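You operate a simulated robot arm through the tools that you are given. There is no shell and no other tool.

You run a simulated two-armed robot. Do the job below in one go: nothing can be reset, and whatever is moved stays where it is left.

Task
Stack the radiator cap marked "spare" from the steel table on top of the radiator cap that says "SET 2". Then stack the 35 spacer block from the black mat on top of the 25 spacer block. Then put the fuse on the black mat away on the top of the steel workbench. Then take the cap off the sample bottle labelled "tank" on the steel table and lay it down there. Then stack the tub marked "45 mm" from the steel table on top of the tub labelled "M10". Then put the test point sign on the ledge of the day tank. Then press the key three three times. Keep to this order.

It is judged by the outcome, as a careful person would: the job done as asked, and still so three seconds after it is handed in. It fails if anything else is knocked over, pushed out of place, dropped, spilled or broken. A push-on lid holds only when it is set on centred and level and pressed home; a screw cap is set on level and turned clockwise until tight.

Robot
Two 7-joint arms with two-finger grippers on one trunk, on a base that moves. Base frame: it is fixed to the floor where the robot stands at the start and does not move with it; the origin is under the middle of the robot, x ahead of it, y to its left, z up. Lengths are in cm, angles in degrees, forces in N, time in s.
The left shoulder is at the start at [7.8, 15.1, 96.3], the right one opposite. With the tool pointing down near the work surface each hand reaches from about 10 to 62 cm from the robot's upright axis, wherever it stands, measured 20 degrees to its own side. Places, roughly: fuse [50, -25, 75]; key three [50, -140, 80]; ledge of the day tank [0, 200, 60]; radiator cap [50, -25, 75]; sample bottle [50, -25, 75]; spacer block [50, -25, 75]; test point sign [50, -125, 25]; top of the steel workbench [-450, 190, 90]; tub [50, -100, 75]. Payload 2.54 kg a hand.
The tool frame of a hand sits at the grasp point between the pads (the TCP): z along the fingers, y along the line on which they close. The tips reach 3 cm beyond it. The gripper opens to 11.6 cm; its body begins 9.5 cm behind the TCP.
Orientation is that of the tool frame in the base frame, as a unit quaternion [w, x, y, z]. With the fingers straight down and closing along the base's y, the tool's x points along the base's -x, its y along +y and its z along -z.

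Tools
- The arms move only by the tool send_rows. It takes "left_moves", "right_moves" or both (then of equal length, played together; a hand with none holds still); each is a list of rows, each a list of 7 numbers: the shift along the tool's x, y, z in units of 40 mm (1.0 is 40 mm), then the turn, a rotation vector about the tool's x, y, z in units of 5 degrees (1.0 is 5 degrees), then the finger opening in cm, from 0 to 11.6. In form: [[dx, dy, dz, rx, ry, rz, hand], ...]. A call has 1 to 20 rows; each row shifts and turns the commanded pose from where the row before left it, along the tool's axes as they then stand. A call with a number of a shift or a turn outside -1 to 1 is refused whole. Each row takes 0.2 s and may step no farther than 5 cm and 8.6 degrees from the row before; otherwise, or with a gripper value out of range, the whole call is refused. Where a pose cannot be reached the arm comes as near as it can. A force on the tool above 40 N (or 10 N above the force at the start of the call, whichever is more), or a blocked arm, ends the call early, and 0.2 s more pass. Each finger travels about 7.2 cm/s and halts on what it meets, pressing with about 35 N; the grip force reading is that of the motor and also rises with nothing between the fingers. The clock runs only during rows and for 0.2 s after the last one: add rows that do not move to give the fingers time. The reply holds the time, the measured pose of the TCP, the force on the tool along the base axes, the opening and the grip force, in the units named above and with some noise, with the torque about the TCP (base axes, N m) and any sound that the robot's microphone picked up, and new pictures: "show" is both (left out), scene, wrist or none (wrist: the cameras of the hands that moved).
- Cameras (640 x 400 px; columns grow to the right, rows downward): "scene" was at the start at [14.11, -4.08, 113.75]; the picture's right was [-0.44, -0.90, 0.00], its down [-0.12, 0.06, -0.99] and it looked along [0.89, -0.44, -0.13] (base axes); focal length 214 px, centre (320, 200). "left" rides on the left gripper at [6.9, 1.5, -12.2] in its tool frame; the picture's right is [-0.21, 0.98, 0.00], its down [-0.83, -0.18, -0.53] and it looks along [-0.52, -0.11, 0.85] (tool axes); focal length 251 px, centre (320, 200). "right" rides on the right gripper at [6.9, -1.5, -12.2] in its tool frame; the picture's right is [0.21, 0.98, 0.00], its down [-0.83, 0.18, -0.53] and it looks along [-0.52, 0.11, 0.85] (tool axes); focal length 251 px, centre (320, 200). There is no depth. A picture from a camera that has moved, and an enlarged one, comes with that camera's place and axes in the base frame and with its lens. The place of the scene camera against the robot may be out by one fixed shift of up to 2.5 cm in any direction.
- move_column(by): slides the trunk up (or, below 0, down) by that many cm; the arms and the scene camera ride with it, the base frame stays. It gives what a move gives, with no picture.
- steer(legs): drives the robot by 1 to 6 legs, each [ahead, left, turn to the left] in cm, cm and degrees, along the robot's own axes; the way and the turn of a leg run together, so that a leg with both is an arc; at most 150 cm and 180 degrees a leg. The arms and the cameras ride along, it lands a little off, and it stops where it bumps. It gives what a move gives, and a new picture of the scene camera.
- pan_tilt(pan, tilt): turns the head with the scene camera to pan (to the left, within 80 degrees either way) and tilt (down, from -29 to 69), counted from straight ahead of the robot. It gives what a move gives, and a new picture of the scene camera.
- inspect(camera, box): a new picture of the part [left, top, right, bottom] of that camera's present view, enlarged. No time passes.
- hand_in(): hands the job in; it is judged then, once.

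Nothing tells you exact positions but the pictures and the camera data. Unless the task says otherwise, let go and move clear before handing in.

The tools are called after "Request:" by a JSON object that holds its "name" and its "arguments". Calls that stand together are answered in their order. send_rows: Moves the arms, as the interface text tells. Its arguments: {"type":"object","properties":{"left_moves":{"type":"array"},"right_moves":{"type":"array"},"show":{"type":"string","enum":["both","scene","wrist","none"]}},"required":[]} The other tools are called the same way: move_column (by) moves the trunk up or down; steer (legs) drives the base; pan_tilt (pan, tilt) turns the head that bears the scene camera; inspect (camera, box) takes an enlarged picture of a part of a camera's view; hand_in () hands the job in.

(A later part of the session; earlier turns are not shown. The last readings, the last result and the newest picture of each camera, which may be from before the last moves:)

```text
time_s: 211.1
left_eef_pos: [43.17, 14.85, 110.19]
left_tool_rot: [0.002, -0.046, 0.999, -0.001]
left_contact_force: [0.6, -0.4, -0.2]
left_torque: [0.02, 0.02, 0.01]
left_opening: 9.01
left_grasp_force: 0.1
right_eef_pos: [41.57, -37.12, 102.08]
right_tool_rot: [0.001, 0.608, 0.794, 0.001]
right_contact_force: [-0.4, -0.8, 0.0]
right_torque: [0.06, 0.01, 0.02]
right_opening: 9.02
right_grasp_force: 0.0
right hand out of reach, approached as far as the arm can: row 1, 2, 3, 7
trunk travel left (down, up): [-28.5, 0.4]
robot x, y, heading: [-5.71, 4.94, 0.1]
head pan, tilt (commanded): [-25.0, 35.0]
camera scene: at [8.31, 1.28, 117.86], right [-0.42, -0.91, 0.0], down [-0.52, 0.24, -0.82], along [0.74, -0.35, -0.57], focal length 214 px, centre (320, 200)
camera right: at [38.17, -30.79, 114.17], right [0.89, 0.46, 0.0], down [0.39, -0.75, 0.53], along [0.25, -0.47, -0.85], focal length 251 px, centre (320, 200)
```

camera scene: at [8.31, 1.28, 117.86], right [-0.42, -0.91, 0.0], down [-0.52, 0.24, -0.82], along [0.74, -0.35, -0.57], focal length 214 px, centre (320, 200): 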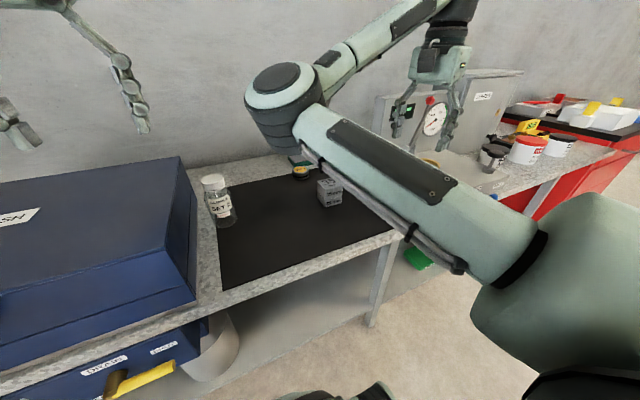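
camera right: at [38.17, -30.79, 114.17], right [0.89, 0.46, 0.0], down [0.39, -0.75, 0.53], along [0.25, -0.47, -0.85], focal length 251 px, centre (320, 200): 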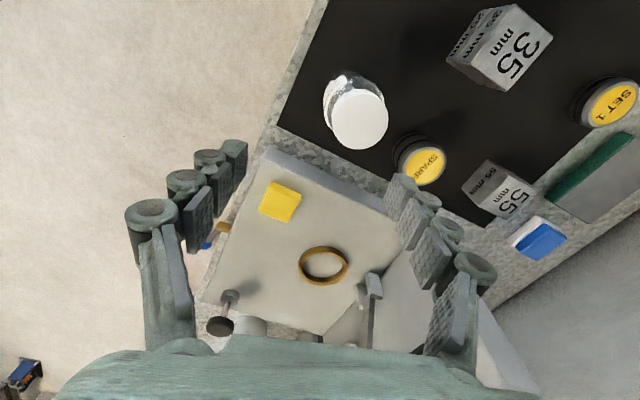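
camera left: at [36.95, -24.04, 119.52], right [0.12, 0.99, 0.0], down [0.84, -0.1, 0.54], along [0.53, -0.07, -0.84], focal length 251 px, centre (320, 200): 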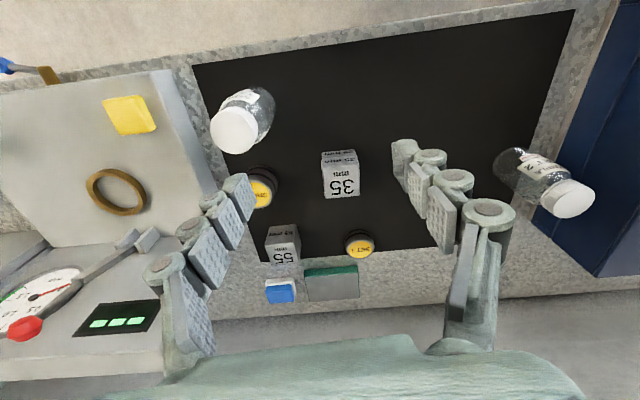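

The right hand is just short of the bottle. Shifting the base 5 cm further left puts the bottle inside its zone; then I'll pick the bottle up by its cap and do the uncapping in free space.

Request:
{"name": "steer", "arguments": {"legs": [[0, 5, 0]]}}

Request:
{"name": "send_rows", "arguments": {"right_moves": [[-0.35, 0.3, 0, 0, 0, -0.5, 8.0], [-0.35, 0.3, 0.3, 0, 0, -0.5, 8.0], [0, 0, 0, 0, 0, 0, 8.0]]}}

Request:
{"name": "inspect", "arguments": {"camera": "right", "box": [240, 60, 420, 200]}}

```text
time_s: 212.2
left_eef_pos: [43.09, 20.08, 110.29]
left_tool_rot: [0.001, -0.047, 0.999, 0.0]
left_contact_force: [-0.2, 0.4, 0.5]
left_torque: [-0.04, 0.0, 0.01]
left_opening: 9.02
left_grasp_force: 0.0
right_eef_pos: [41.72, -32.01, 102.01]
right_tool_rot: [0.0, 0.608, 0.794, -0.001]
right_contact_force: [0.2, -0.4, 0.0]
right_torque: [-0.01, 0.0, 0.01]
right_opening: 8.98
right_grasp_force: 0.0
trunk travel left (down, up): [-28.5, 0.4]
robot x, y, heading: [-5.54, 10.21, -0.1]
head pan, tilt (commanded): [-25.0, 35.0]
camera scene: at [8.31, 6.33, 117.87], right [-0.42, -0.91, 0.0], down [-0.52, 0.24, -0.82], along [0.74, -0.35, -0.57], focal length 214 px, centre (320, 200)
```

scene: 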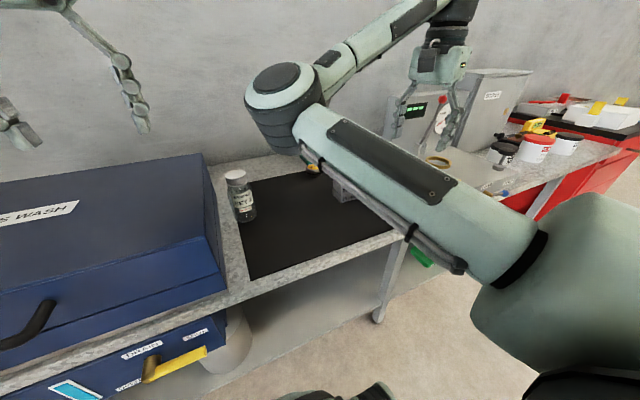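

```text
time_s: 213.0
left_eef_pos: [43.04, 20.02, 110.28]
left_tool_rot: [0.0, -0.047, 0.999, -0.001]
left_contact_force: [1.2, -0.4, -0.5]
left_torque: [-0.02, -0.04, 0.0]
left_opening: 9.0
left_grasp_force: 0.0
right_eef_pos: [44.75, -34.0, 100.79]
right_tool_rot: [0.001, 0.572, 0.82, 0.001]
right_contact_force: [-0.7, 0.5, 0.5]
right_torque: [-0.02, -0.02, 0.02]
right_opening: 8.0
right_grasp_force: 0.1
trunk travel left (down, up): [-28.5, 0.4]
robot x, y, heading: [-5.34, 10.17, 0.2]
head pan, tilt (commanded): [-25.0, 35.0]
camera scene: at [8.3, 6.3, 117.87], right [-0.42, -0.91, 0.0], down [-0.52, 0.24, -0.82], along [0.74, -0.35, -0.57], focal length 214 px, centre (320, 200)
camera right: at [40.72, -28.02, 113.08], right [0.84, 0.54, 0.0], down [0.46, -0.71, 0.53], along [0.29, -0.45, -0.84], focal length 251 px, centre (320, 200)
```

scene: 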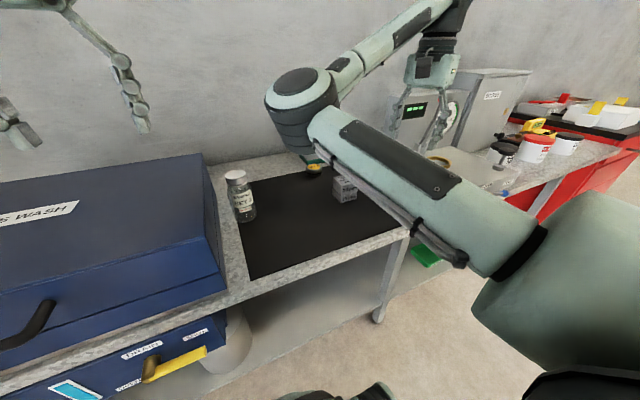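
right: 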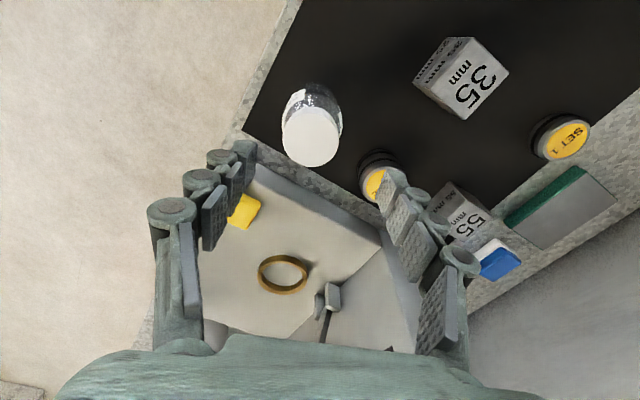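

```text
2.86 times, centred on (330, 130) of right
camera zoom: at [40.72, -28.02, 113.08], right [0.84, 0.54, 0.0], down [0.46, -0.71, 0.53], along [0.29, -0.45, -0.84], focal length 718 px, centre (291, 400)
```

zoom: 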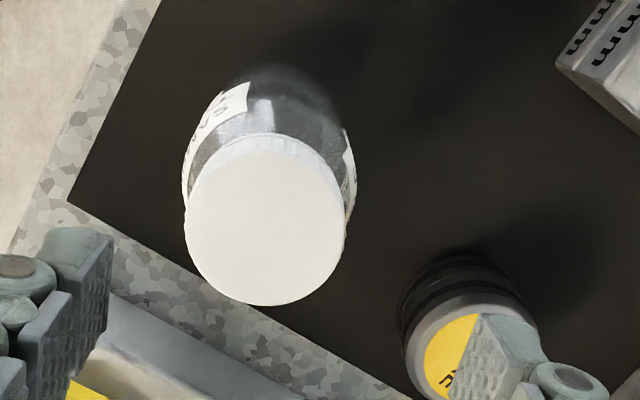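

Request:
{"name": "send_rows", "arguments": {"right_moves": [[0.039, -0.206, 0.3, 0, 0, 0, 7.5], [0, 0, 0.6, 0, 0, 0, 7.5], [0, 0, 0.5, 0, 0, 0, 7.5], [0, 0, 0, 0, 0, 0, 7.5]], "show": "wrist"}}

Request:
{"name": "inspect", "arguments": {"camera": "right", "box": [240, 100, 400, 220]}}

```text
time_s: 214.0
left_eef_pos: [43.17, 20.02, 110.35]
left_tool_rot: [0.001, -0.048, 0.999, -0.001]
left_contact_force: [-0.2, -0.1, -0.1]
left_torque: [-0.01, 0.0, -0.01]
left_opening: 9.0
left_grasp_force: 0.0
right_eef_pos: [43.88, -34.18, 95.1]
right_tool_rot: [0.0, 0.572, 0.82, 0.001]
right_contact_force: [-0.2, 0.6, -0.5]
right_torque: [0.01, -0.02, 0.02]
right_opening: 7.49
right_grasp_force: 0.1
trunk travel left (down, up): [-28.5, 0.4]
robot x, y, heading: [-5.58, 10.09, 0.3]
head pan, tilt (commanded): [-25.0, 35.0]
camera right: at [39.94, -28.16, 107.24], right [0.84, 0.54, 0.0], down [0.46, -0.71, 0.53], along [0.29, -0.45, -0.85], focal length 251 px, centre (320, 200)
```

right: 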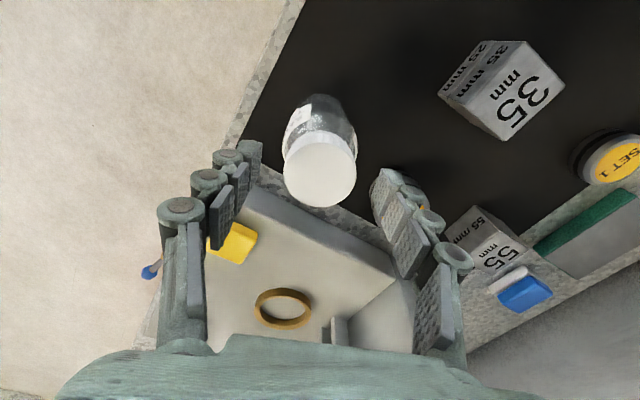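

```text
3.33 times, centred on (320, 160) of right
camera zoom: at [39.94, -28.16, 107.24], right [0.84, 0.54, 0.0], down [0.46, -0.71, 0.53], along [0.29, -0.45, -0.85], focal length 838 px, centre (320, 333)
```

zoom: 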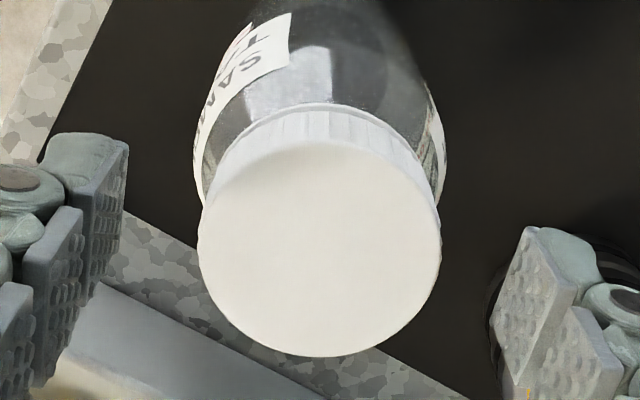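

Request:
{"name": "send_rows", "arguments": {"right_moves": [[-0.11, 0.02, 0.2, 0, 0, 0, 7.5], [0, 0, 0.45, 0, 0, 0, 7.5], [0, 0, 0, 0, 0, 0, 7.5]], "show": "wrist"}}

Request:
{"name": "inspect", "arguments": {"camera": "right", "box": [240, 120, 400, 240]}}

```text
time_s: 214.8
left_eef_pos: [43.08, 20.05, 110.31]
left_tool_rot: [0.0, -0.047, 0.999, -0.001]
left_contact_force: [-1.2, 0.3, 0.4]
left_torque: [-0.02, -0.04, -0.02]
left_opening: 8.98
left_grasp_force: 0.1
right_eef_pos: [44.28, -34.39, 92.65]
right_tool_rot: [0.0, 0.572, 0.82, 0.001]
right_contact_force: [-0.4, 0.0, -0.3]
right_torque: [-0.01, 0.02, -0.04]
right_opening: 7.52
right_grasp_force: 0.1
trunk travel left (down, up): [-28.5, 0.4]
robot x, y, heading: [-5.54, 10.11, -0.1]
head pan, tilt (commanded): [-25.0, 35.0]
camera right: at [40.32, -28.44, 104.8], right [0.84, 0.54, 0.0], down [0.46, -0.71, 0.53], along [0.29, -0.45, -0.85], focal length 251 px, centre (320, 200)
```

right: 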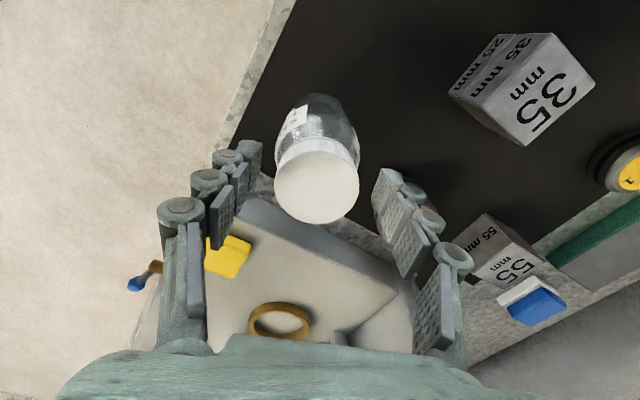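

```text
3.33 times, centred on (320, 180) of right
camera zoom: at [40.32, -28.44, 104.8], right [0.84, 0.54, 0.0], down [0.46, -0.71, 0.53], along [0.29, -0.45, -0.85], focal length 838 px, centre (320, 267)
```

zoom: 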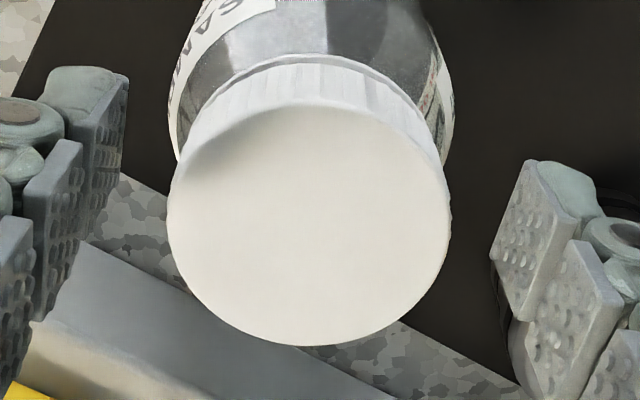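

Request:
{"name": "send_rows", "arguments": {"right_moves": [[-0.01, -0.055, 0, 0, 0, 0, 7.0], [0, 0, 0, 0, 0, 0, 4.0], [0, 0, 0, 0, 0, 0, 4.0], [0, 0, 0, 0, 0, 0, 4.0]], "show": "both"}}

```text
time_s: 215.8
left_eef_pos: [43.01, 20.01, 110.31]
left_tool_rot: [0.001, -0.047, 0.999, -0.001]
left_contact_force: [0.2, -0.5, 0.3]
left_torque: [0.01, 0.02, 0.01]
left_opening: 9.03
left_grasp_force: 0.0
right_eef_pos: [44.14, -34.55, 92.72]
right_tool_rot: [0.0, 0.572, 0.82, 0.001]
right_contact_force: [-0.6, 0.7, 1.4]
right_torque: [-0.02, 0.02, -0.01]
right_opening: 4.57
right_grasp_force: 35.6
trunk travel left (down, up): [-28.5, 0.4]
robot x, y, heading: [-5.37, 9.56, -0.2]
head pan, tilt (commanded): [-25.0, 35.0]
camera scene: at [8.31, 6.3, 117.87], right [-0.42, -0.91, 0.0], down [-0.52, 0.24, -0.82], along [0.74, -0.35, -0.57], focal length 214 px, centre (320, 200)
camera right: at [40.11, -28.6, 104.84], right [0.84, 0.54, 0.0], down [0.46, -0.71, 0.53], along [0.29, -0.45, -0.84], focal length 251 px, centre (320, 200)
```

scene: 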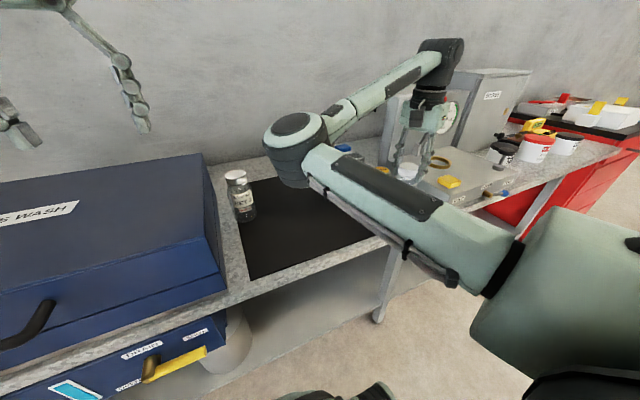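
right: 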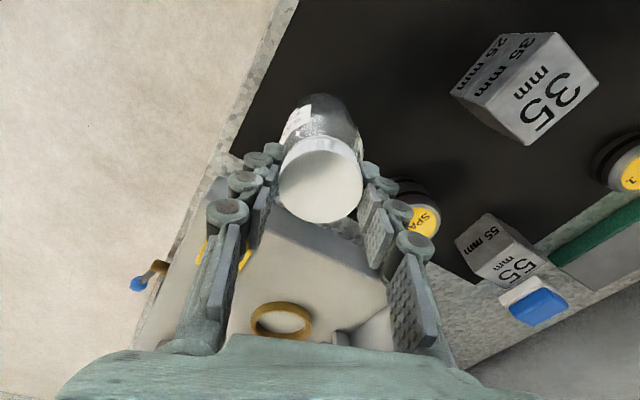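

The right hand has the cap. Lifting the bottle straight up by its cap.

Request:
{"name": "send_rows", "arguments": {"right_moves": [[0, 0, -0.2, 0, 0, 0, 4.0], [0, 0, -0.4, 0, 0, 0, 4.0], [0, 0, -0.7, 0, 0, 0, 4.0], [0, 0, -0.7, 0, 0, 0, 4.0], [0, 0, -0.7, 0, 0, 0, 4.0]], "show": "both"}}

```text
time_s: 217.0
left_eef_pos: [42.99, 20.06, 110.32]
left_tool_rot: [0.001, -0.047, 0.999, -0.001]
left_contact_force: [-0.3, -0.6, -0.2]
left_torque: [-0.02, 0.02, -0.03]
left_opening: 8.98
left_grasp_force: 0.1
right_eef_pos: [43.79, -34.53, 103.42]
right_tool_rot: [0.001, 0.572, 0.82, -0.001]
right_contact_force: [-0.9, 0.2, 0.2]
right_torque: [0.02, -0.02, 0.01]
right_opening: 4.55
right_grasp_force: 35.0
trunk travel left (down, up): [-28.5, 0.4]
robot x, y, heading: [-5.85, 9.71, 0.0]
head pan, tilt (commanded): [-25.0, 35.0]
camera scene: at [8.28, 6.31, 117.87], right [-0.42, -0.91, 0.0], down [-0.52, 0.24, -0.82], along [0.74, -0.35, -0.57], focal length 214 px, centre (320, 200)
camera right: at [39.82, -28.51, 115.62], right [0.84, 0.54, 0.0], down [0.46, -0.71, 0.53], along [0.29, -0.45, -0.84], focal length 251 px, centre (320, 200)
```

scene: 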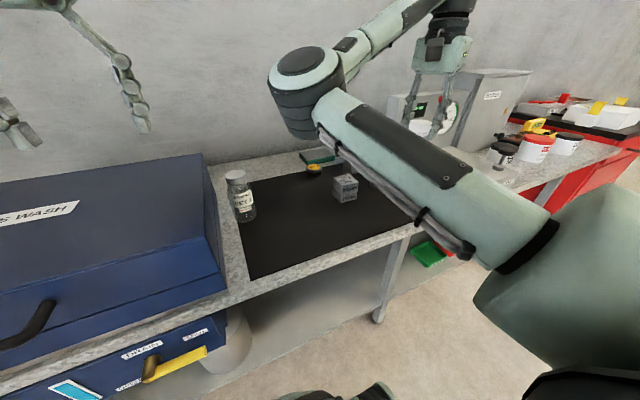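
right: 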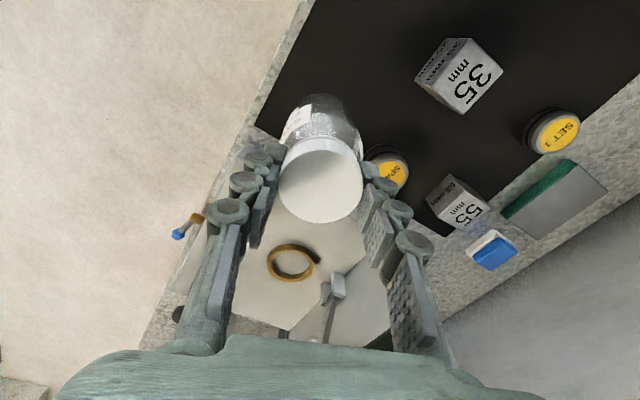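

The bottle is up and light. Backing away from the table to work in free space.

Request:
{"name": "steer", "arguments": {"legs": [[-50, 0, 0]]}}

```text
time_s: 219.9
left_eef_pos: [-6.71, 19.78, 110.28]
left_tool_rot: [0.001, -0.044, 0.999, 0.0]
left_contact_force: [-0.2, 0.2, 0.1]
left_torque: [0.03, -0.06, 0.0]
left_opening: 9.01
left_grasp_force: 0.0
right_eef_pos: [-6.31, -34.85, 103.39]
right_tool_rot: [0.001, 0.575, 0.818, 0.001]
right_contact_force: [0.1, 0.8, -0.3]
right_torque: [0.01, -0.04, 0.01]
right_opening: 4.52
right_grasp_force: 35.1
trunk travel left (down, up): [-28.5, 0.4]
robot x, y, heading: [-55.46, 9.94, -0.3]
head pan, tilt (commanded): [-25.0, 35.0]
camera scene: at [-41.63, 6.3, 117.87], right [-0.43, -0.9, 0.0], down [-0.52, 0.25, -0.82], along [0.74, -0.35, -0.57], focal length 214 px, centre (320, 200)
```

scene: 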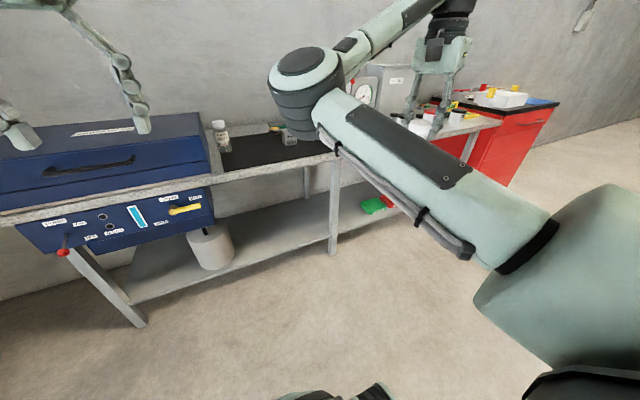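

In free space I can bring the bottle close and low with the right hand, then grip its body from the left with the left hand passing below the right arm. First the right hand comes in and down.

Request:
{"name": "send_rows", "arguments": {"right_moves": [[0.42, -0.7, 0.45, 0, 0, 0, 4.0], [0.42, -0.7, 0.45, 0, 0, 0, 4.0], [0.42, -0.7, 0.45, 0, 0, 0, 4.0], [0.42, -0.7, 0.45, 0, 0, 0, 4.0], [0.42, -0.7, 0.45, 0, 0, 0, 4.0], [0.42, -0.7, 0.45, 0, 0, 0, 4.0]], "show": "both"}}

```text
time_s: 221.3
left_eef_pos: [-6.77, 19.7, 110.37]
left_tool_rot: [0.001, -0.043, 0.999, -0.001]
left_contact_force: [-0.4, -0.4, -0.8]
left_torque: [-0.01, 0.01, 0.0]
left_opening: 8.97
left_grasp_force: 0.2
right_eef_pos: [-25.52, -31.01, 92.49]
right_tool_rot: [0.001, 0.574, 0.819, -0.001]
right_contact_force: [-0.6, -0.2, -0.7]
right_torque: [-0.04, 0.01, -0.02]
right_opening: 4.5
right_grasp_force: 34.8
trunk travel left (down, up): [-28.5, 0.4]
robot x, y, heading: [-55.68, 9.93, -0.1]
head pan, tilt (commanded): [-25.0, 35.0]
camera scene: at [-41.61, 6.29, 117.87], right [-0.43, -0.9, 0.0], down [-0.52, 0.25, -0.82], along [0.74, -0.35, -0.57], focal length 214 px, centre (320, 200)
camera right: at [-29.38, -24.99, 104.66], right [0.85, 0.53, 0.0], down [0.45, -0.71, 0.53], along [0.29, -0.45, -0.84], focal length 251 px, centre (320, 200)
```

scene: 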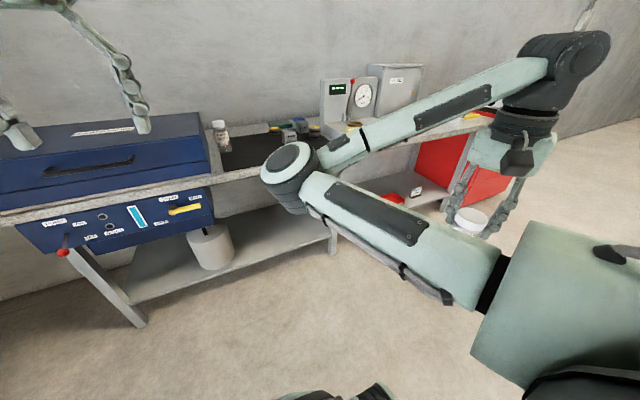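
right: 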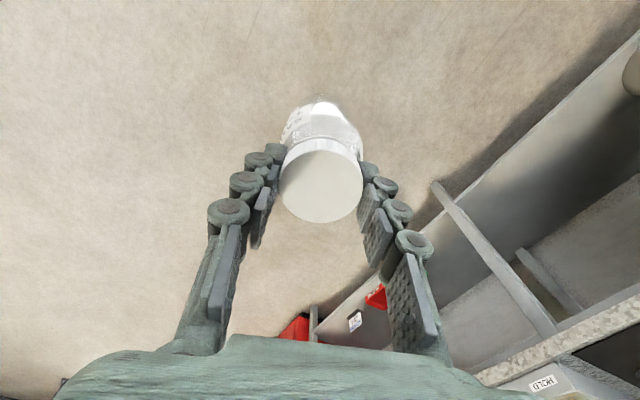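

Request:
{"name": "send_rows", "arguments": {"right_moves": [[0, 0, 0.75, 0, 0, 0, 4.0], [0, 0, 0.75, 0, 0, 0, 4.0], [0, 0, 0.75, 0, 0, 0, 4.0], [0, 0, 0.75, 0, 0, 0, 4.0]], "left_moves": [[0.5, 0.3, 0, 0, 0, -1, 10.0], [0.5, 0.3, 0, 0, 0, -1, 10.0], [0.5, 0.3, 0, 0, 0, -1, 10.0], [0.5, 0.3, 0, 0, 0, -1, 10.0]], "show": "scene"}}

```text
time_s: 222.3
left_eef_pos: [-15.65, 22.7, 110.23]
left_tool_rot: [0.002, -0.218, 0.976, -0.001]
left_contact_force: [0.1, 0.0, -0.8]
left_torque: [0.04, -0.02, 0.02]
left_opening: 9.99
left_grasp_force: 0.1
right_eef_pos: [-25.35, -31.22, 80.19]
right_tool_rot: [0.0, 0.575, 0.818, -0.001]
right_contact_force: [-0.2, -0.3, -0.8]
right_torque: [-0.03, 0.0, -0.03]
right_opening: 4.5
right_grasp_force: 34.6
trunk travel left (down, up): [-28.5, 0.4]
robot x, y, heading: [-55.43, 10.28, -0.2]
head pan, tilt (commanded): [-25.0, 35.0]
camera scene: at [-41.61, 6.31, 117.87], right [-0.43, -0.9, 0.0], down [-0.52, 0.25, -0.82], along [0.74, -0.35, -0.57], focal length 214 px, centre (320, 200)
```

scene: 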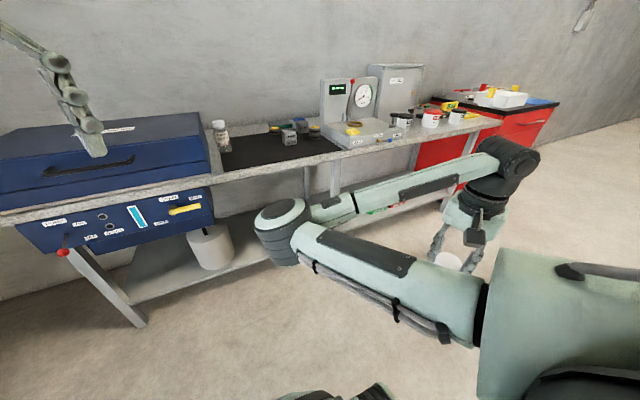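

The right arm is low with clear space beneath its upper arm. Now the left hand: yaw 90° CCW while going down on its own side.

Request:
{"name": "send_rows", "arguments": {"left_moves": [[0.2, 0.8, 0, 0, 0, -1, 10.0], [0.2, 0.5, 0.3, 0, 0, -1, 10.0], [0, 0, 0.7, 0, 0, -1, 10.0], [0, 0, 0.7, 0, 0, -1, 10.0], [0, 0, 0.7, 0, 0, -1, 10.0], [0, 0, 0.7, 0, 0, -1, 10.0], [0, 0, 0.7, 0, 0, -1, 10.0], [0, 0, 0.7, 0, 0, -1, 10.0], [0, 0, 0.7, 0, 0, -1, 10.0], [0, 0, 0.7, 0, 0, -1, 10.0], [0, 0, 0.7, 0, 0, -1, 10.0], [0, 0, 0.5, 0, 0, -1, 10.0], [0, 0, 0.3, 0, 0, -1, 10.0]], "show": "both"}}

```text
time_s: 225.2
left_eef_pos: [-19.39, 26.54, 80.73]
left_tool_rot: [0.0, 0.707, -0.707, 0.002]
left_contact_force: [-0.3, 0.2, 0.9]
left_torque: [0.02, -0.01, 0.0]
left_opening: 9.99
left_grasp_force: 0.1
right_eef_pos: [-25.41, -31.07, 80.16]
right_tool_rot: [0.0, 0.574, 0.819, 0.0]
right_contact_force: [0.2, 0.2, -0.7]
right_torque: [0.01, 0.01, 0.0]
right_opening: 4.47
right_grasp_force: 35.1
trunk travel left (down, up): [-28.5, 0.4]
robot x, y, heading: [-55.51, 10.37, -0.3]
head pan, tilt (commanded): [-25.0, 35.0]
camera scene: at [-41.6, 6.31, 117.87], right [-0.43, -0.9, 0.0], down [-0.52, 0.25, -0.82], along [0.74, -0.35, -0.57], focal length 214 px, centre (320, 200)
camera left: at [-20.81, 19.62, 93.15], right [-0.98, 0.21, 0.0], down [0.18, 0.83, 0.53], along [0.12, 0.52, -0.85], focal length 251 px, centre (320, 200)
```

scene: 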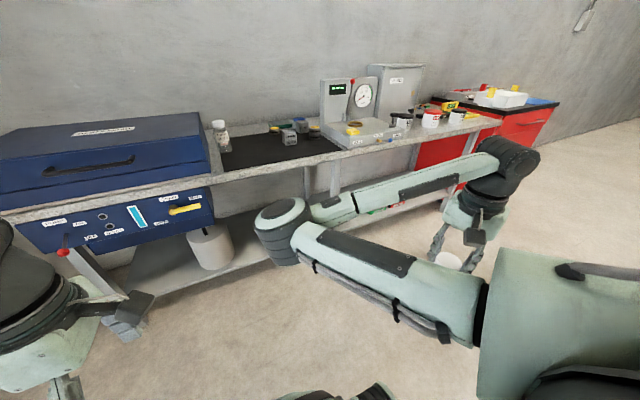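
left: 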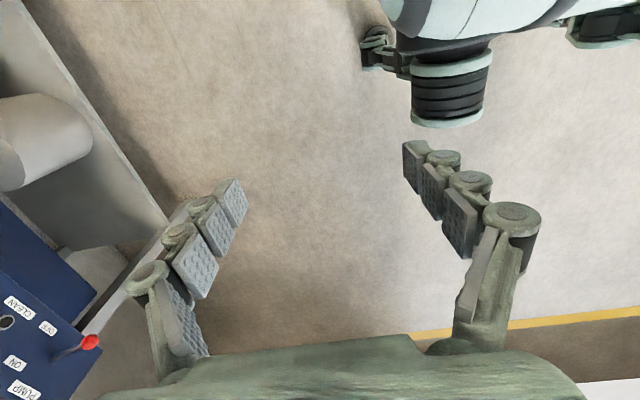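

Request:
{"name": "send_rows", "arguments": {"left_moves": [[0, 0, 0, 0, 1, 0, 10.0], [0, 0, 0, 0, 1, 0, 10.0], [0, 0, 0, 0, 1, 0, 10.0], [0, 0, 0, 0, 1, 0, 10.0], [0, 0, 0, 0, 1, 0, 10.0], [0, 0, 0, 0, 1, 0, 10.0], [0, 0, 0, 0, 1, 0, 10.0], [0, 0, 0, 0, 1, 0, 10.0], [0, 0, 0, 0, 1, 0, 10.0], [0, 0, 0, 0, 1, 0, 10.0], [0, 0, 0, 0, 1, 0, 10.0], [0, 0, 0, 0, 1, 0, 10.0], [0, 0, 0, 0, 1, 0, 10.0], [0, 0, 0, 0, 1, 0, 10.0], [0, 0, 0, 0, 1, 0, 10.0]], "show": "both"}}

```text
time_s: 228.3
left_eef_pos: [-19.14, 26.54, 80.62]
left_tool_rot: [-0.43, -0.56, 0.562, -0.432]
left_contact_force: [0.1, -0.6, -0.7]
left_torque: [0.0, -0.02, -0.02]
left_opening: 10.01
left_grasp_force: 0.0
right_eef_pos: [-25.36, -31.22, 80.35]
right_tool_rot: [-0.001, 0.575, 0.818, 0.0]
right_contact_force: [-0.1, -0.3, -0.6]
right_torque: [-0.02, -0.04, 0.04]
right_opening: 4.43
right_grasp_force: 34.8
trunk travel left (down, up): [-28.5, 0.4]
robot x, y, heading: [-55.45, 10.06, -0.5]
head pan, tilt (commanded): [-25.0, 35.0]
camera scene: at [-41.6, 6.31, 117.87], right [-0.43, -0.9, 0.0], down [-0.52, 0.25, -0.82], along [0.74, -0.35, -0.57], focal length 214 px, centre (320, 200)
camera left: at [-20.68, 36.54, 90.65], right [-0.98, 0.06, -0.21], down [0.18, 0.73, -0.66], along [0.12, -0.68, -0.72], focal length 251 px, centre (320, 200)
```

scene: 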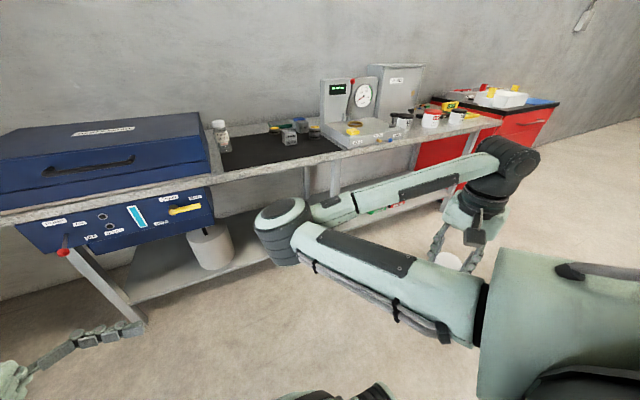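
left: 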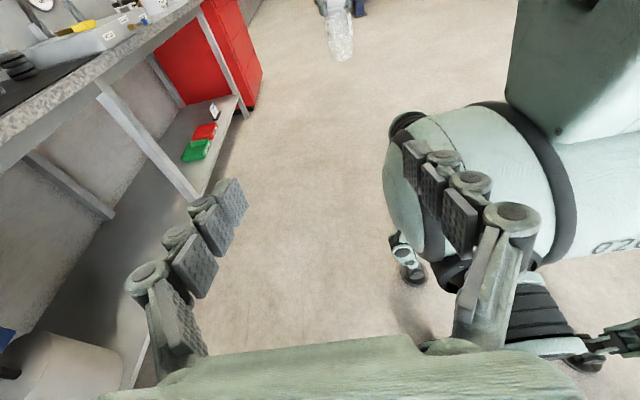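

The left hand is now nearly horizontal pointing right, and sees the bottle ahead. I'll lower to body height and advance under the right arm.

Request:
{"name": "send_rows", "arguments": {"left_moves": [[-0.75, 0.52, 0.2, 0, 0, 0, 10.0], [-0.75, 0.52, 0.2, 0, 0, 0, 10.0], [-0.75, 0.52, 0.2, 0, 0, 0, 10.0], [0.25, 0, 0.95, 0, 0, 0, 10.0], [0.25, 0, 0.95, 0, 0, 0, 10.0], [0.25, 0, 0.95, 0, 0, 0, 10.0], [0.25, 0, 0.95, 0, 0, 0, 10.0], [0.25, 0, 0.95, 0, 0, 0, 10.0]], "show": "both"}}

```text
time_s: 230.0
left_eef_pos: [-25.54, 11.45, 71.19]
left_tool_rot: [0.434, 0.566, -0.559, 0.422]
left_contact_force: [-13.1, 40.2, 20.8]
left_torque: [1.24, 0.98, 1.02]
left_opening: 10.06
left_grasp_force: 0.2
right_eef_pos: [-25.35, -31.15, 80.29]
right_tool_rot: [0.0, 0.575, 0.818, 0.0]
right_contact_force: [0.3, 0.0, 0.4]
right_torque: [0.02, -0.02, 0.03]
right_opening: 4.48
right_grasp_force: 35.3
trunk travel left (down, up): [-28.5, 0.4]
robot x, y, heading: [-55.37, 10.04, -0.6]
head pan, tilt (commanded): [-25.0, 35.0]
stopped in row 8 (left hand): the force on the tool passed its limit at 195 N (the readings are from after the stop); the commanded pose is now the measured one
camera scene: at [-41.61, 6.31, 117.87], right [-0.43, -0.9, 0.0], down [-0.52, 0.25, -0.82], along [0.74, -0.35, -0.57], focal length 214 px, centre (320, 200)
camera left: at [-26.68, 21.35, 81.32], right [-0.98, 0.06, -0.19], down [0.17, 0.73, -0.66], along [0.1, -0.68, -0.73], focal length 251 px, centre (320, 200)
```

scene: 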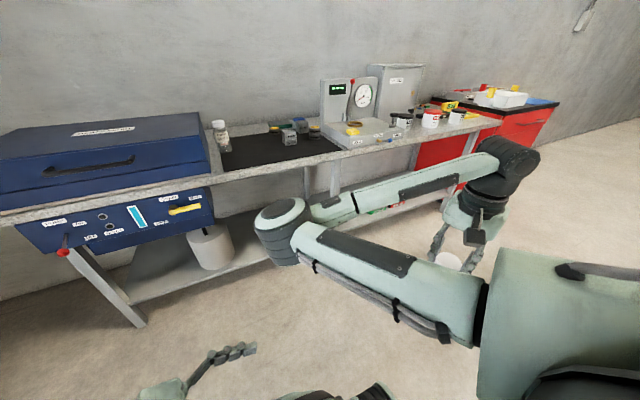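
left: 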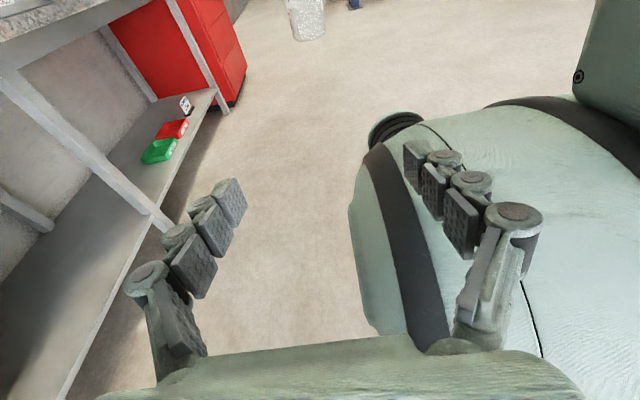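

The left hand touched the robot's own body. I'll back it off forward and left right away, and use a meeting point further from the body.

Request:
{"name": "send_rows", "arguments": {"left_moves": [[0, -0.6, -0.4, 0, 0, 0, 10.0], [0, -0.9, -0.3, 0, 0, 0, 9.0], [0, -0.9, 0, 0, 0, 0, 9.0], [0, -0.6, 0, 0, 0, 0, 9.0]], "right_moves": [[-0.1, 0.4, 0, 0, 0, 0, 4.0], [-0.1, 0.4, 0, 0, 0, 0, 4.0], [-0.1, 0.4, 0, 0, 0, 0, 4.0], [-0.15, 0.5, 0, 0, 0, 0, 4.0]], "show": "both"}}

```text
time_s: 231.0
left_eef_pos: [-13.26, 13.96, 71.72]
left_tool_rot: [0.434, 0.566, -0.559, 0.423]
left_contact_force: [0.0, -0.5, 0.1]
left_torque: [-0.01, -0.02, 0.0]
left_opening: 8.99
left_grasp_force: 0.0
right_eef_pos: [-18.43, -30.54, 80.23]
right_tool_rot: [-0.001, 0.575, 0.818, 0.0]
right_contact_force: [0.8, 0.9, 0.3]
right_torque: [0.01, -0.02, -0.03]
right_opening: 4.47
right_grasp_force: 35.2
trunk travel left (down, up): [-28.5, 0.4]
robot x, y, heading: [-55.24, 10.33, -0.3]
head pan, tilt (commanded): [-25.0, 35.0]
camera scene: at [-41.58, 6.3, 117.86], right [-0.43, -0.9, 0.0], down [-0.52, 0.25, -0.82], along [0.74, -0.35, -0.57], focal length 214 px, centre (320, 200)
camera right: at [-22.36, -24.52, 92.4], right [0.85, 0.53, 0.0], down [0.45, -0.72, 0.53], along [0.29, -0.45, -0.85], focal length 251 px, centre (320, 200)
camera left: at [-14.46, 23.88, 81.85], right [-0.98, 0.06, -0.19], down [0.17, 0.73, -0.66], along [0.1, -0.68, -0.73], focal length 251 px, centre (320, 200)
```

scene: 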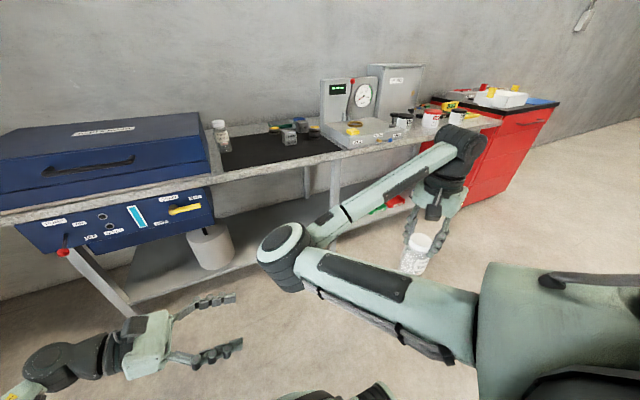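
right: 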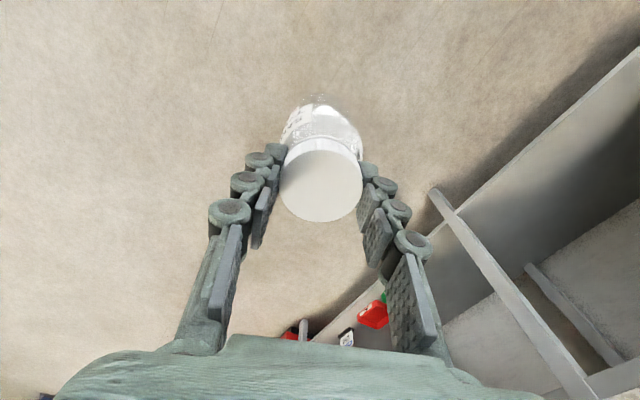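
left: 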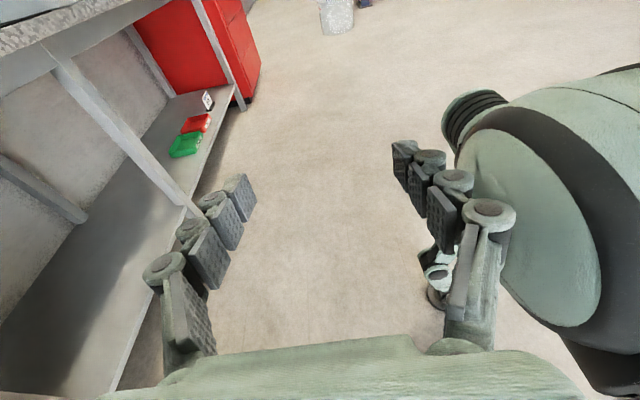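

Working under the right elbow is too tight. Better: set the bottle back down, then re-fold the right arm into the mirrored elbow-out posture so it can hold the bottle from the right. First retract the left hand and raise the right.

Request:
{"name": "send_rows", "arguments": {"left_moves": [[-0.26, 0, -0.9, 0, 0, 0, 9.0], [-0.26, 0, -0.9, 0, 0, 0, 9.0], [-0.26, 0, -0.9, 0, 0, 0, 9.0], [0, 0, 0, 0, -1, 0, 9.0], [0, 0, 0, 0, -1, 0, 9.0], [0, 0, 0, 0, -1, 0, 9.0], [0, 0, 0, 0, -1, 0, 9.0], [0, 0, 0, 0, -1, 0, 9.0], [0, 0, 0, 0, -1, 0, 9.0], [0, 0, 0, 0, -1, 0, 9.0], [0, 0, 0, 0, -1, 0, 9.0], [0, 0, 0, 0, -1, 0, 9.0], [0, 0, 0, 0, -1, 0, 9.0], [0, 0, 0, 0, -1, 0, 9.0], [0, 0, 0, 0, -1, 0, 9.0], [0, 0, 0, 0, -1, 0, 9.0], [0, 0, 0, 0, -1, 0, 9.0], [0, 0, 0, 0, -1, 0, 9.0]], "right_moves": [[0, 0, -0.7, 0, 0, 0, 4.0], [0, 0, -0.8, 0, 0, 0, 4.0], [0, 0, -0.8, 0, 0, 0, 4.0], [0, 0, -0.8, 0, 0, 0, 4.0], [-0.3, 0.6, -0.7, 0, 0, 0, 4.0], [-0.3, 0.6, -0.7, 0, 0, 0, 4.0], [-0.3, 0.6, -0.7, 0, 0, 0, 4.0], [-0.3, 0.5, -0.5, 0, 0, 0, 4.0], [0, 0, 0, 0, 0, 0, 4.0], [0, 0, 0, 0, 0, 0, 4.0], [0, 0, 0, 0, 0, 0, 4.0], [0, 0, 0, 0, 0, 0, 4.0], [0, 0, 0, 0, 0, 0, 4.0], [0, 0, 0, 0, 0, 0, 4.0], [0, 0, 0, 0, 0, 0, 4.0], [0, 0, 0, 0, 0, 0, 4.0], [0, 0, 0, 0, 0, 0, 4.0], [0, 0, 0, 0, 0, 0, 4.0]], "show": "both"}}

```text
time_s: 234.8
left_eef_pos: [-13.27, 25.24, 71.58]
left_tool_rot: [-0.003, -0.707, 0.707, 0.009]
left_contact_force: [-0.2, 0.1, 0.1]
left_torque: [0.0, 0.01, 0.02]
left_opening: 8.99
left_grasp_force: 0.2
right_eef_pos: [-8.0, -31.95, 103.17]
right_tool_rot: [0.0, 0.574, 0.819, 0.0]
right_contact_force: [0.0, 0.4, -0.6]
right_torque: [0.01, 0.0, -0.01]
right_opening: 4.39
right_grasp_force: 34.5
trunk travel left (down, up): [-28.5, 0.4]
robot x, y, heading: [-55.74, 9.88, -0.3]
head pan, tilt (commanded): [-25.0, 35.0]
camera scene: at [-41.59, 6.28, 117.86], right [-0.43, -0.9, 0.0], down [-0.52, 0.25, -0.82], along [0.74, -0.35, -0.57], focal length 214 px, centre (320, 200)
camera right: at [-11.92, -25.98, 115.34], right [0.85, 0.53, 0.0], down [0.45, -0.72, 0.53], along [0.28, -0.45, -0.85], focal length 251 px, centre (320, 200)
camera left: at [-14.57, 18.25, 83.89], right [-0.98, 0.21, 0.02], down [0.19, 0.82, 0.54], along [0.1, 0.53, -0.84], focal length 251 px, centre (320, 200)
```

scene: 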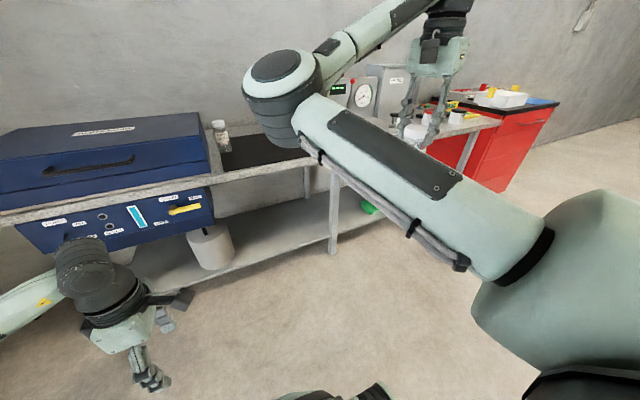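
right: 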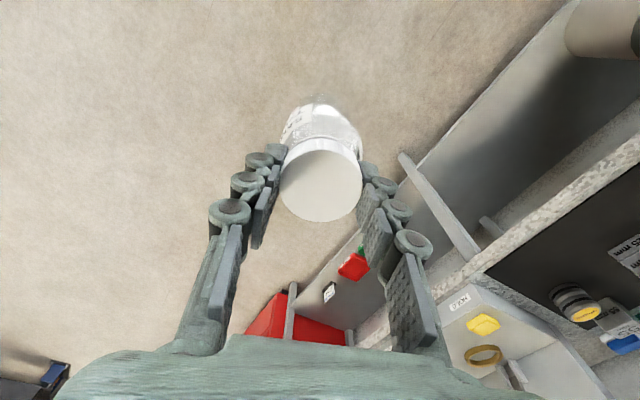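
left: 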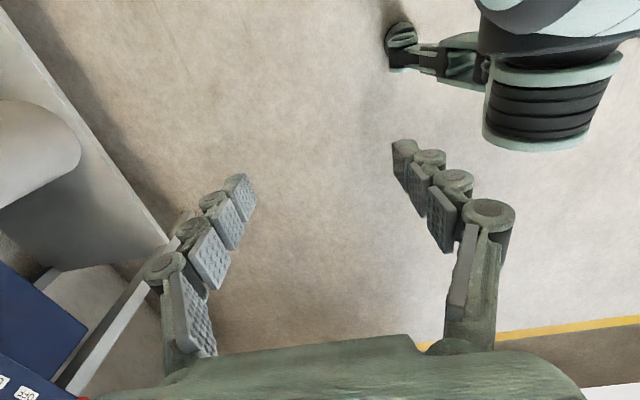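

Request:
{"name": "send_rows", "arguments": {"left_moves": [[0, 0, -0.95, 0, 0, 1, 9.0], [0, 0, -0.95, 0, 0, 1, 9.0], [0, 0, -0.95, 0, 0, 1, 9.0], [0, 0, -0.95, 0, 0, 1, 9.0], [0, 0, -0.95, 0, 0, 1, 9.0], [0, 0, -0.95, 0, 0, 1, 9.0], [0, 0, -0.95, 0, 0, 1, 9.0], [0, 0, -0.95, 0, 0, 1, 9.0], [0, 0, -0.95, 0, 0, 1, 9.0], [0, 0, -0.95, 0, 0, 1, 9.0], [0, 0, -0.5, 0, 0, 1, 9.0], [0, 0, 0, 0, 0, 1, 9.0], [0, 0, 0, 0, 0, 1, 9.0], [0, 0, 0, 0, 0, 1, 9.0], [0, 0, 0, 0, 0, 1, 9.0], [0, 0, 0, 0, 0, 1, 9.0], [0, 0, 0, 0, 0, 1, 9.0], [0, 0, 0, 0, 0, 1, 9.0]], "show": "none"}}

Request:
{"name": "steer", "arguments": {"legs": [[49.5, 0, 0.3]]}}

```text
time_s: 238.6
left_eef_pos: [-12.8, 25.02, 111.75]
left_tool_rot: [-0.009, 0.001, 1.0, 0.003]
left_contact_force: [0.8, -0.6, -0.3]
left_torque: [-0.01, 0.01, 0.02]
left_opening: 9.0
left_grasp_force: 0.1
right_eef_pos: [-7.97, -31.95, 103.22]
right_tool_rot: [0.0, 0.575, 0.818, 0.0]
right_contact_force: [0.5, -0.3, -0.4]
right_torque: [0.01, -0.01, -0.03]
right_opening: 4.46
right_grasp_force: 35.0
trunk travel left (down, up): [-28.5, 0.4]
robot x, y, heading: [-55.33, 10.31, -0.4]
head pan, tilt (commanded): [-25.0, 35.0]
```

```text
time_s: 241.5
left_eef_pos: [36.08, 25.11, 111.63]
left_tool_rot: [-0.008, -0.003, 1.0, 0.003]
left_contact_force: [1.7, 0.0, -0.2]
left_torque: [0.02, 0.03, 0.0]
left_opening: 9.0
left_grasp_force: 0.1
right_eef_pos: [41.3, -31.81, 103.12]
right_tool_rot: [0.0, 0.572, 0.82, 0.0]
right_contact_force: [0.4, 0.5, -0.5]
right_torque: [-0.01, 0.02, 0.0]
right_opening: 4.43
right_grasp_force: 34.5
trunk travel left (down, up): [-28.5, 0.4]
robot x, y, heading: [-6.48, 10.08, -0.2]
head pan, tilt (commanded): [-25.0, 35.0]
camera scene: at [7.49, 6.24, 117.86], right [-0.42, -0.91, 0.0], down [-0.52, 0.24, -0.82], along [0.74, -0.35, -0.57], focal length 214 px, centre (320, 200)
```

scene: 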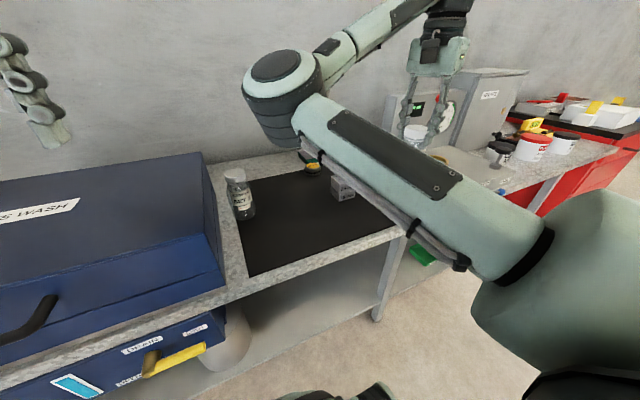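

Now I'll set the bottle back on its original spot.

Request:
{"name": "send_rows", "arguments": {"right_moves": [[-0.44, 0.21, 0, 0, 0, 0, 4.0], [-0.44, 0.21, 0, 0, 0, 0, 4.0], [0, 0, 0.7, 0, 0, 0, 4.0], [0, 0, 0.7, 0, 0, 0, 4.0], [0, 0, 0.7, 0, 0, 0, 4.0], [0, 0, 0.3, 0, 0, 0, 4.0], [0, 0, 0, 0, 0, 0, 4.0]], "show": "wrist"}}

```text
time_s: 243.1
left_eef_pos: [36.23, 25.2, 111.67]
left_tool_rot: [-0.008, -0.004, 1.0, 0.004]
left_contact_force: [-0.2, 0.0, -0.2]
left_torque: [0.03, 0.03, 0.01]
left_opening: 8.97
left_grasp_force: 0.1
right_eef_pos: [44.2, -34.51, 93.32]
right_tool_rot: [0.001, 0.573, 0.82, 0.001]
right_contact_force: [0.1, 0.5, -1.2]
right_torque: [0.01, -0.04, -0.05]
right_opening: 4.39
right_grasp_force: 34.9
trunk travel left (down, up): [-28.5, 0.4]
robot x, y, heading: [-6.03, 9.79, -0.1]
head pan, tilt (commanded): [-25.0, 35.0]
camera right: at [40.17, -28.57, 105.47], right [0.84, 0.54, 0.0], down [0.45, -0.71, 0.53], along [0.29, -0.45, -0.84], focal length 251 px, centre (320, 200)
```

right: 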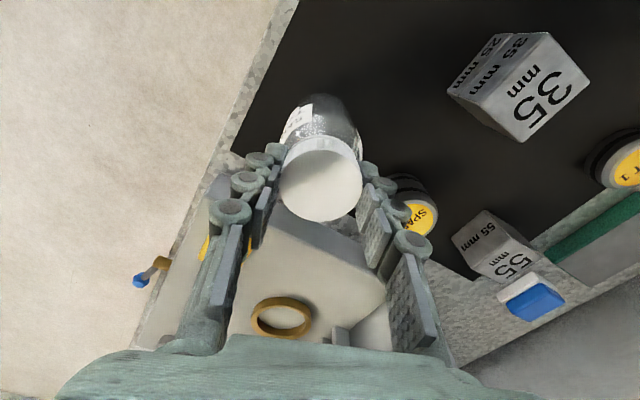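

Request:
{"name": "send_rows", "arguments": {"right_moves": [[0, 0, 0.1, 0, 0, 0, 4.0], [0, 0, 0, 0, 0, 0, 4.0]], "show": "none"}}

Request:
{"name": "send_rows", "arguments": {"right_moves": [[0, 0, 0.05, 0, 0, 0, 4.0], [0, 0, 0, 0, 0, 0, 4.0]], "show": "none"}}

```text
time_s: 243.7
left_eef_pos: [36.33, 25.11, 111.65]
left_tool_rot: [-0.009, -0.004, 1.0, 0.004]
left_contact_force: [0.1, -0.1, -0.9]
left_torque: [0.0, -0.01, 0.0]
left_opening: 9.0
left_grasp_force: 0.0
right_eef_pos: [44.06, -34.56, 93.04]
right_tool_rot: [0.0, 0.573, 0.82, 0.0]
right_contact_force: [-0.3, -0.3, -0.4]
right_torque: [-0.01, 0.0, 0.03]
right_opening: 4.4
right_grasp_force: 35.1
trunk travel left (down, up): [-28.5, 0.4]
robot x, y, heading: [-5.88, 9.84, -0.1]
head pan, tilt (commanded): [-25.0, 35.0]
```

```text
time_s: 244.3
left_eef_pos: [36.3, 25.24, 111.71]
left_tool_rot: [-0.008, -0.003, 1.0, 0.003]
left_contact_force: [1.1, 0.0, -0.3]
left_torque: [0.03, 0.0, 0.01]
left_opening: 9.01
left_grasp_force: 0.0
right_eef_pos: [44.01, -34.37, 92.96]
right_tool_rot: [0.002, 0.573, 0.82, 0.0]
right_contact_force: [0.7, 0.2, 1.5]
right_torque: [0.01, -0.06, -0.01]
right_opening: 4.41
right_grasp_force: 35.3
trunk travel left (down, up): [-28.5, 0.4]
robot x, y, heading: [-6.42, 10.03, 0.1]
head pan, tilt (commanded): [-25.0, 35.0]
```

Request:
{"name": "send_rows", "arguments": {"right_moves": [[0, 0, 0.03, 0, 0, 0, 4.0], [0, 0, 0, 0, 0, 0, 4.0], [0, 0, 0, 0, 0, 0, 5.0], [0, 0, 0, 0, 0, 0, 6.0], [0, 0, 0, 0, 0, 0, 7.5], [0, 0, -0.6, 0, 0, 0, 7.5], [0, 0, -0.9, 0, 0, 0, 7.5], [0, 0, -0.9, 0, 0, 0, 7.5], [0, 0, -0.6, 0, 0, 0, 8.0]], "show": "both"}}

```text
time_s: 246.3
left_eef_pos: [36.13, 25.3, 111.72]
left_tool_rot: [-0.009, -0.003, 1.0, 0.004]
left_contact_force: [0.1, 0.5, 0.9]
left_torque: [-0.02, 0.03, 0.04]
left_opening: 9.02
left_grasp_force: 0.0
right_eef_pos: [43.56, -34.53, 104.86]
right_tool_rot: [0.001, 0.571, 0.821, 0.0]
right_contact_force: [-0.1, -0.8, -0.9]
right_torque: [0.0, 0.02, 0.01]
right_opening: 8.02
right_grasp_force: 0.0
right hand out of reach, approached as far as the arm can: row 9
trunk travel left (down, up): [-28.5, 0.4]
robot x, y, heading: [-6.72, 9.94, -0.1]
head pan, tilt (commanded): [-25.0, 35.0]
camera scene: at [7.43, 6.25, 117.87], right [-0.42, -0.91, 0.0], down [-0.52, 0.24, -0.82], along [0.74, -0.35, -0.57], focal length 214 px, centre (320, 200)
camera right: at [39.55, -28.65, 116.9], right [0.84, 0.54, 0.0], down [0.46, -0.71, 0.54], along [0.29, -0.45, -0.84], focal length 251 px, centre (320, 200)
```

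scene: 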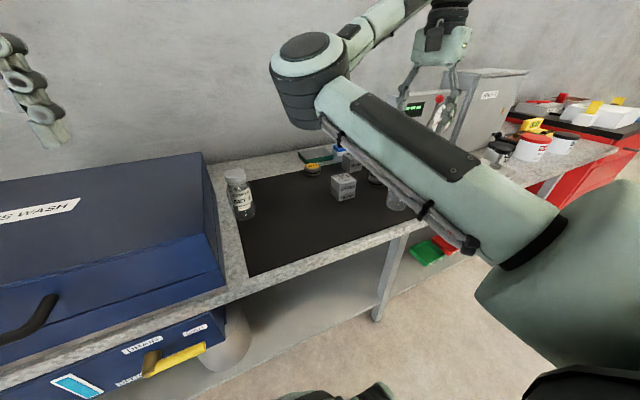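
right: 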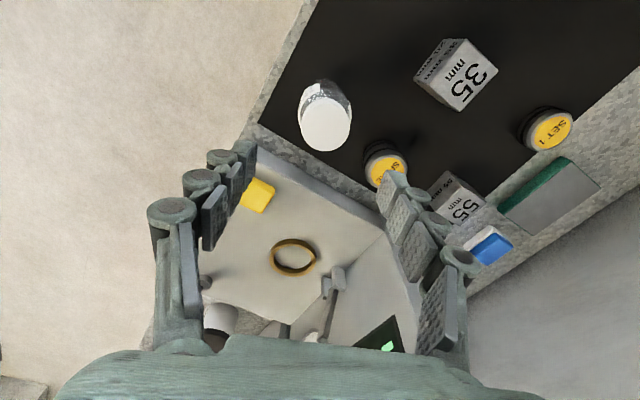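

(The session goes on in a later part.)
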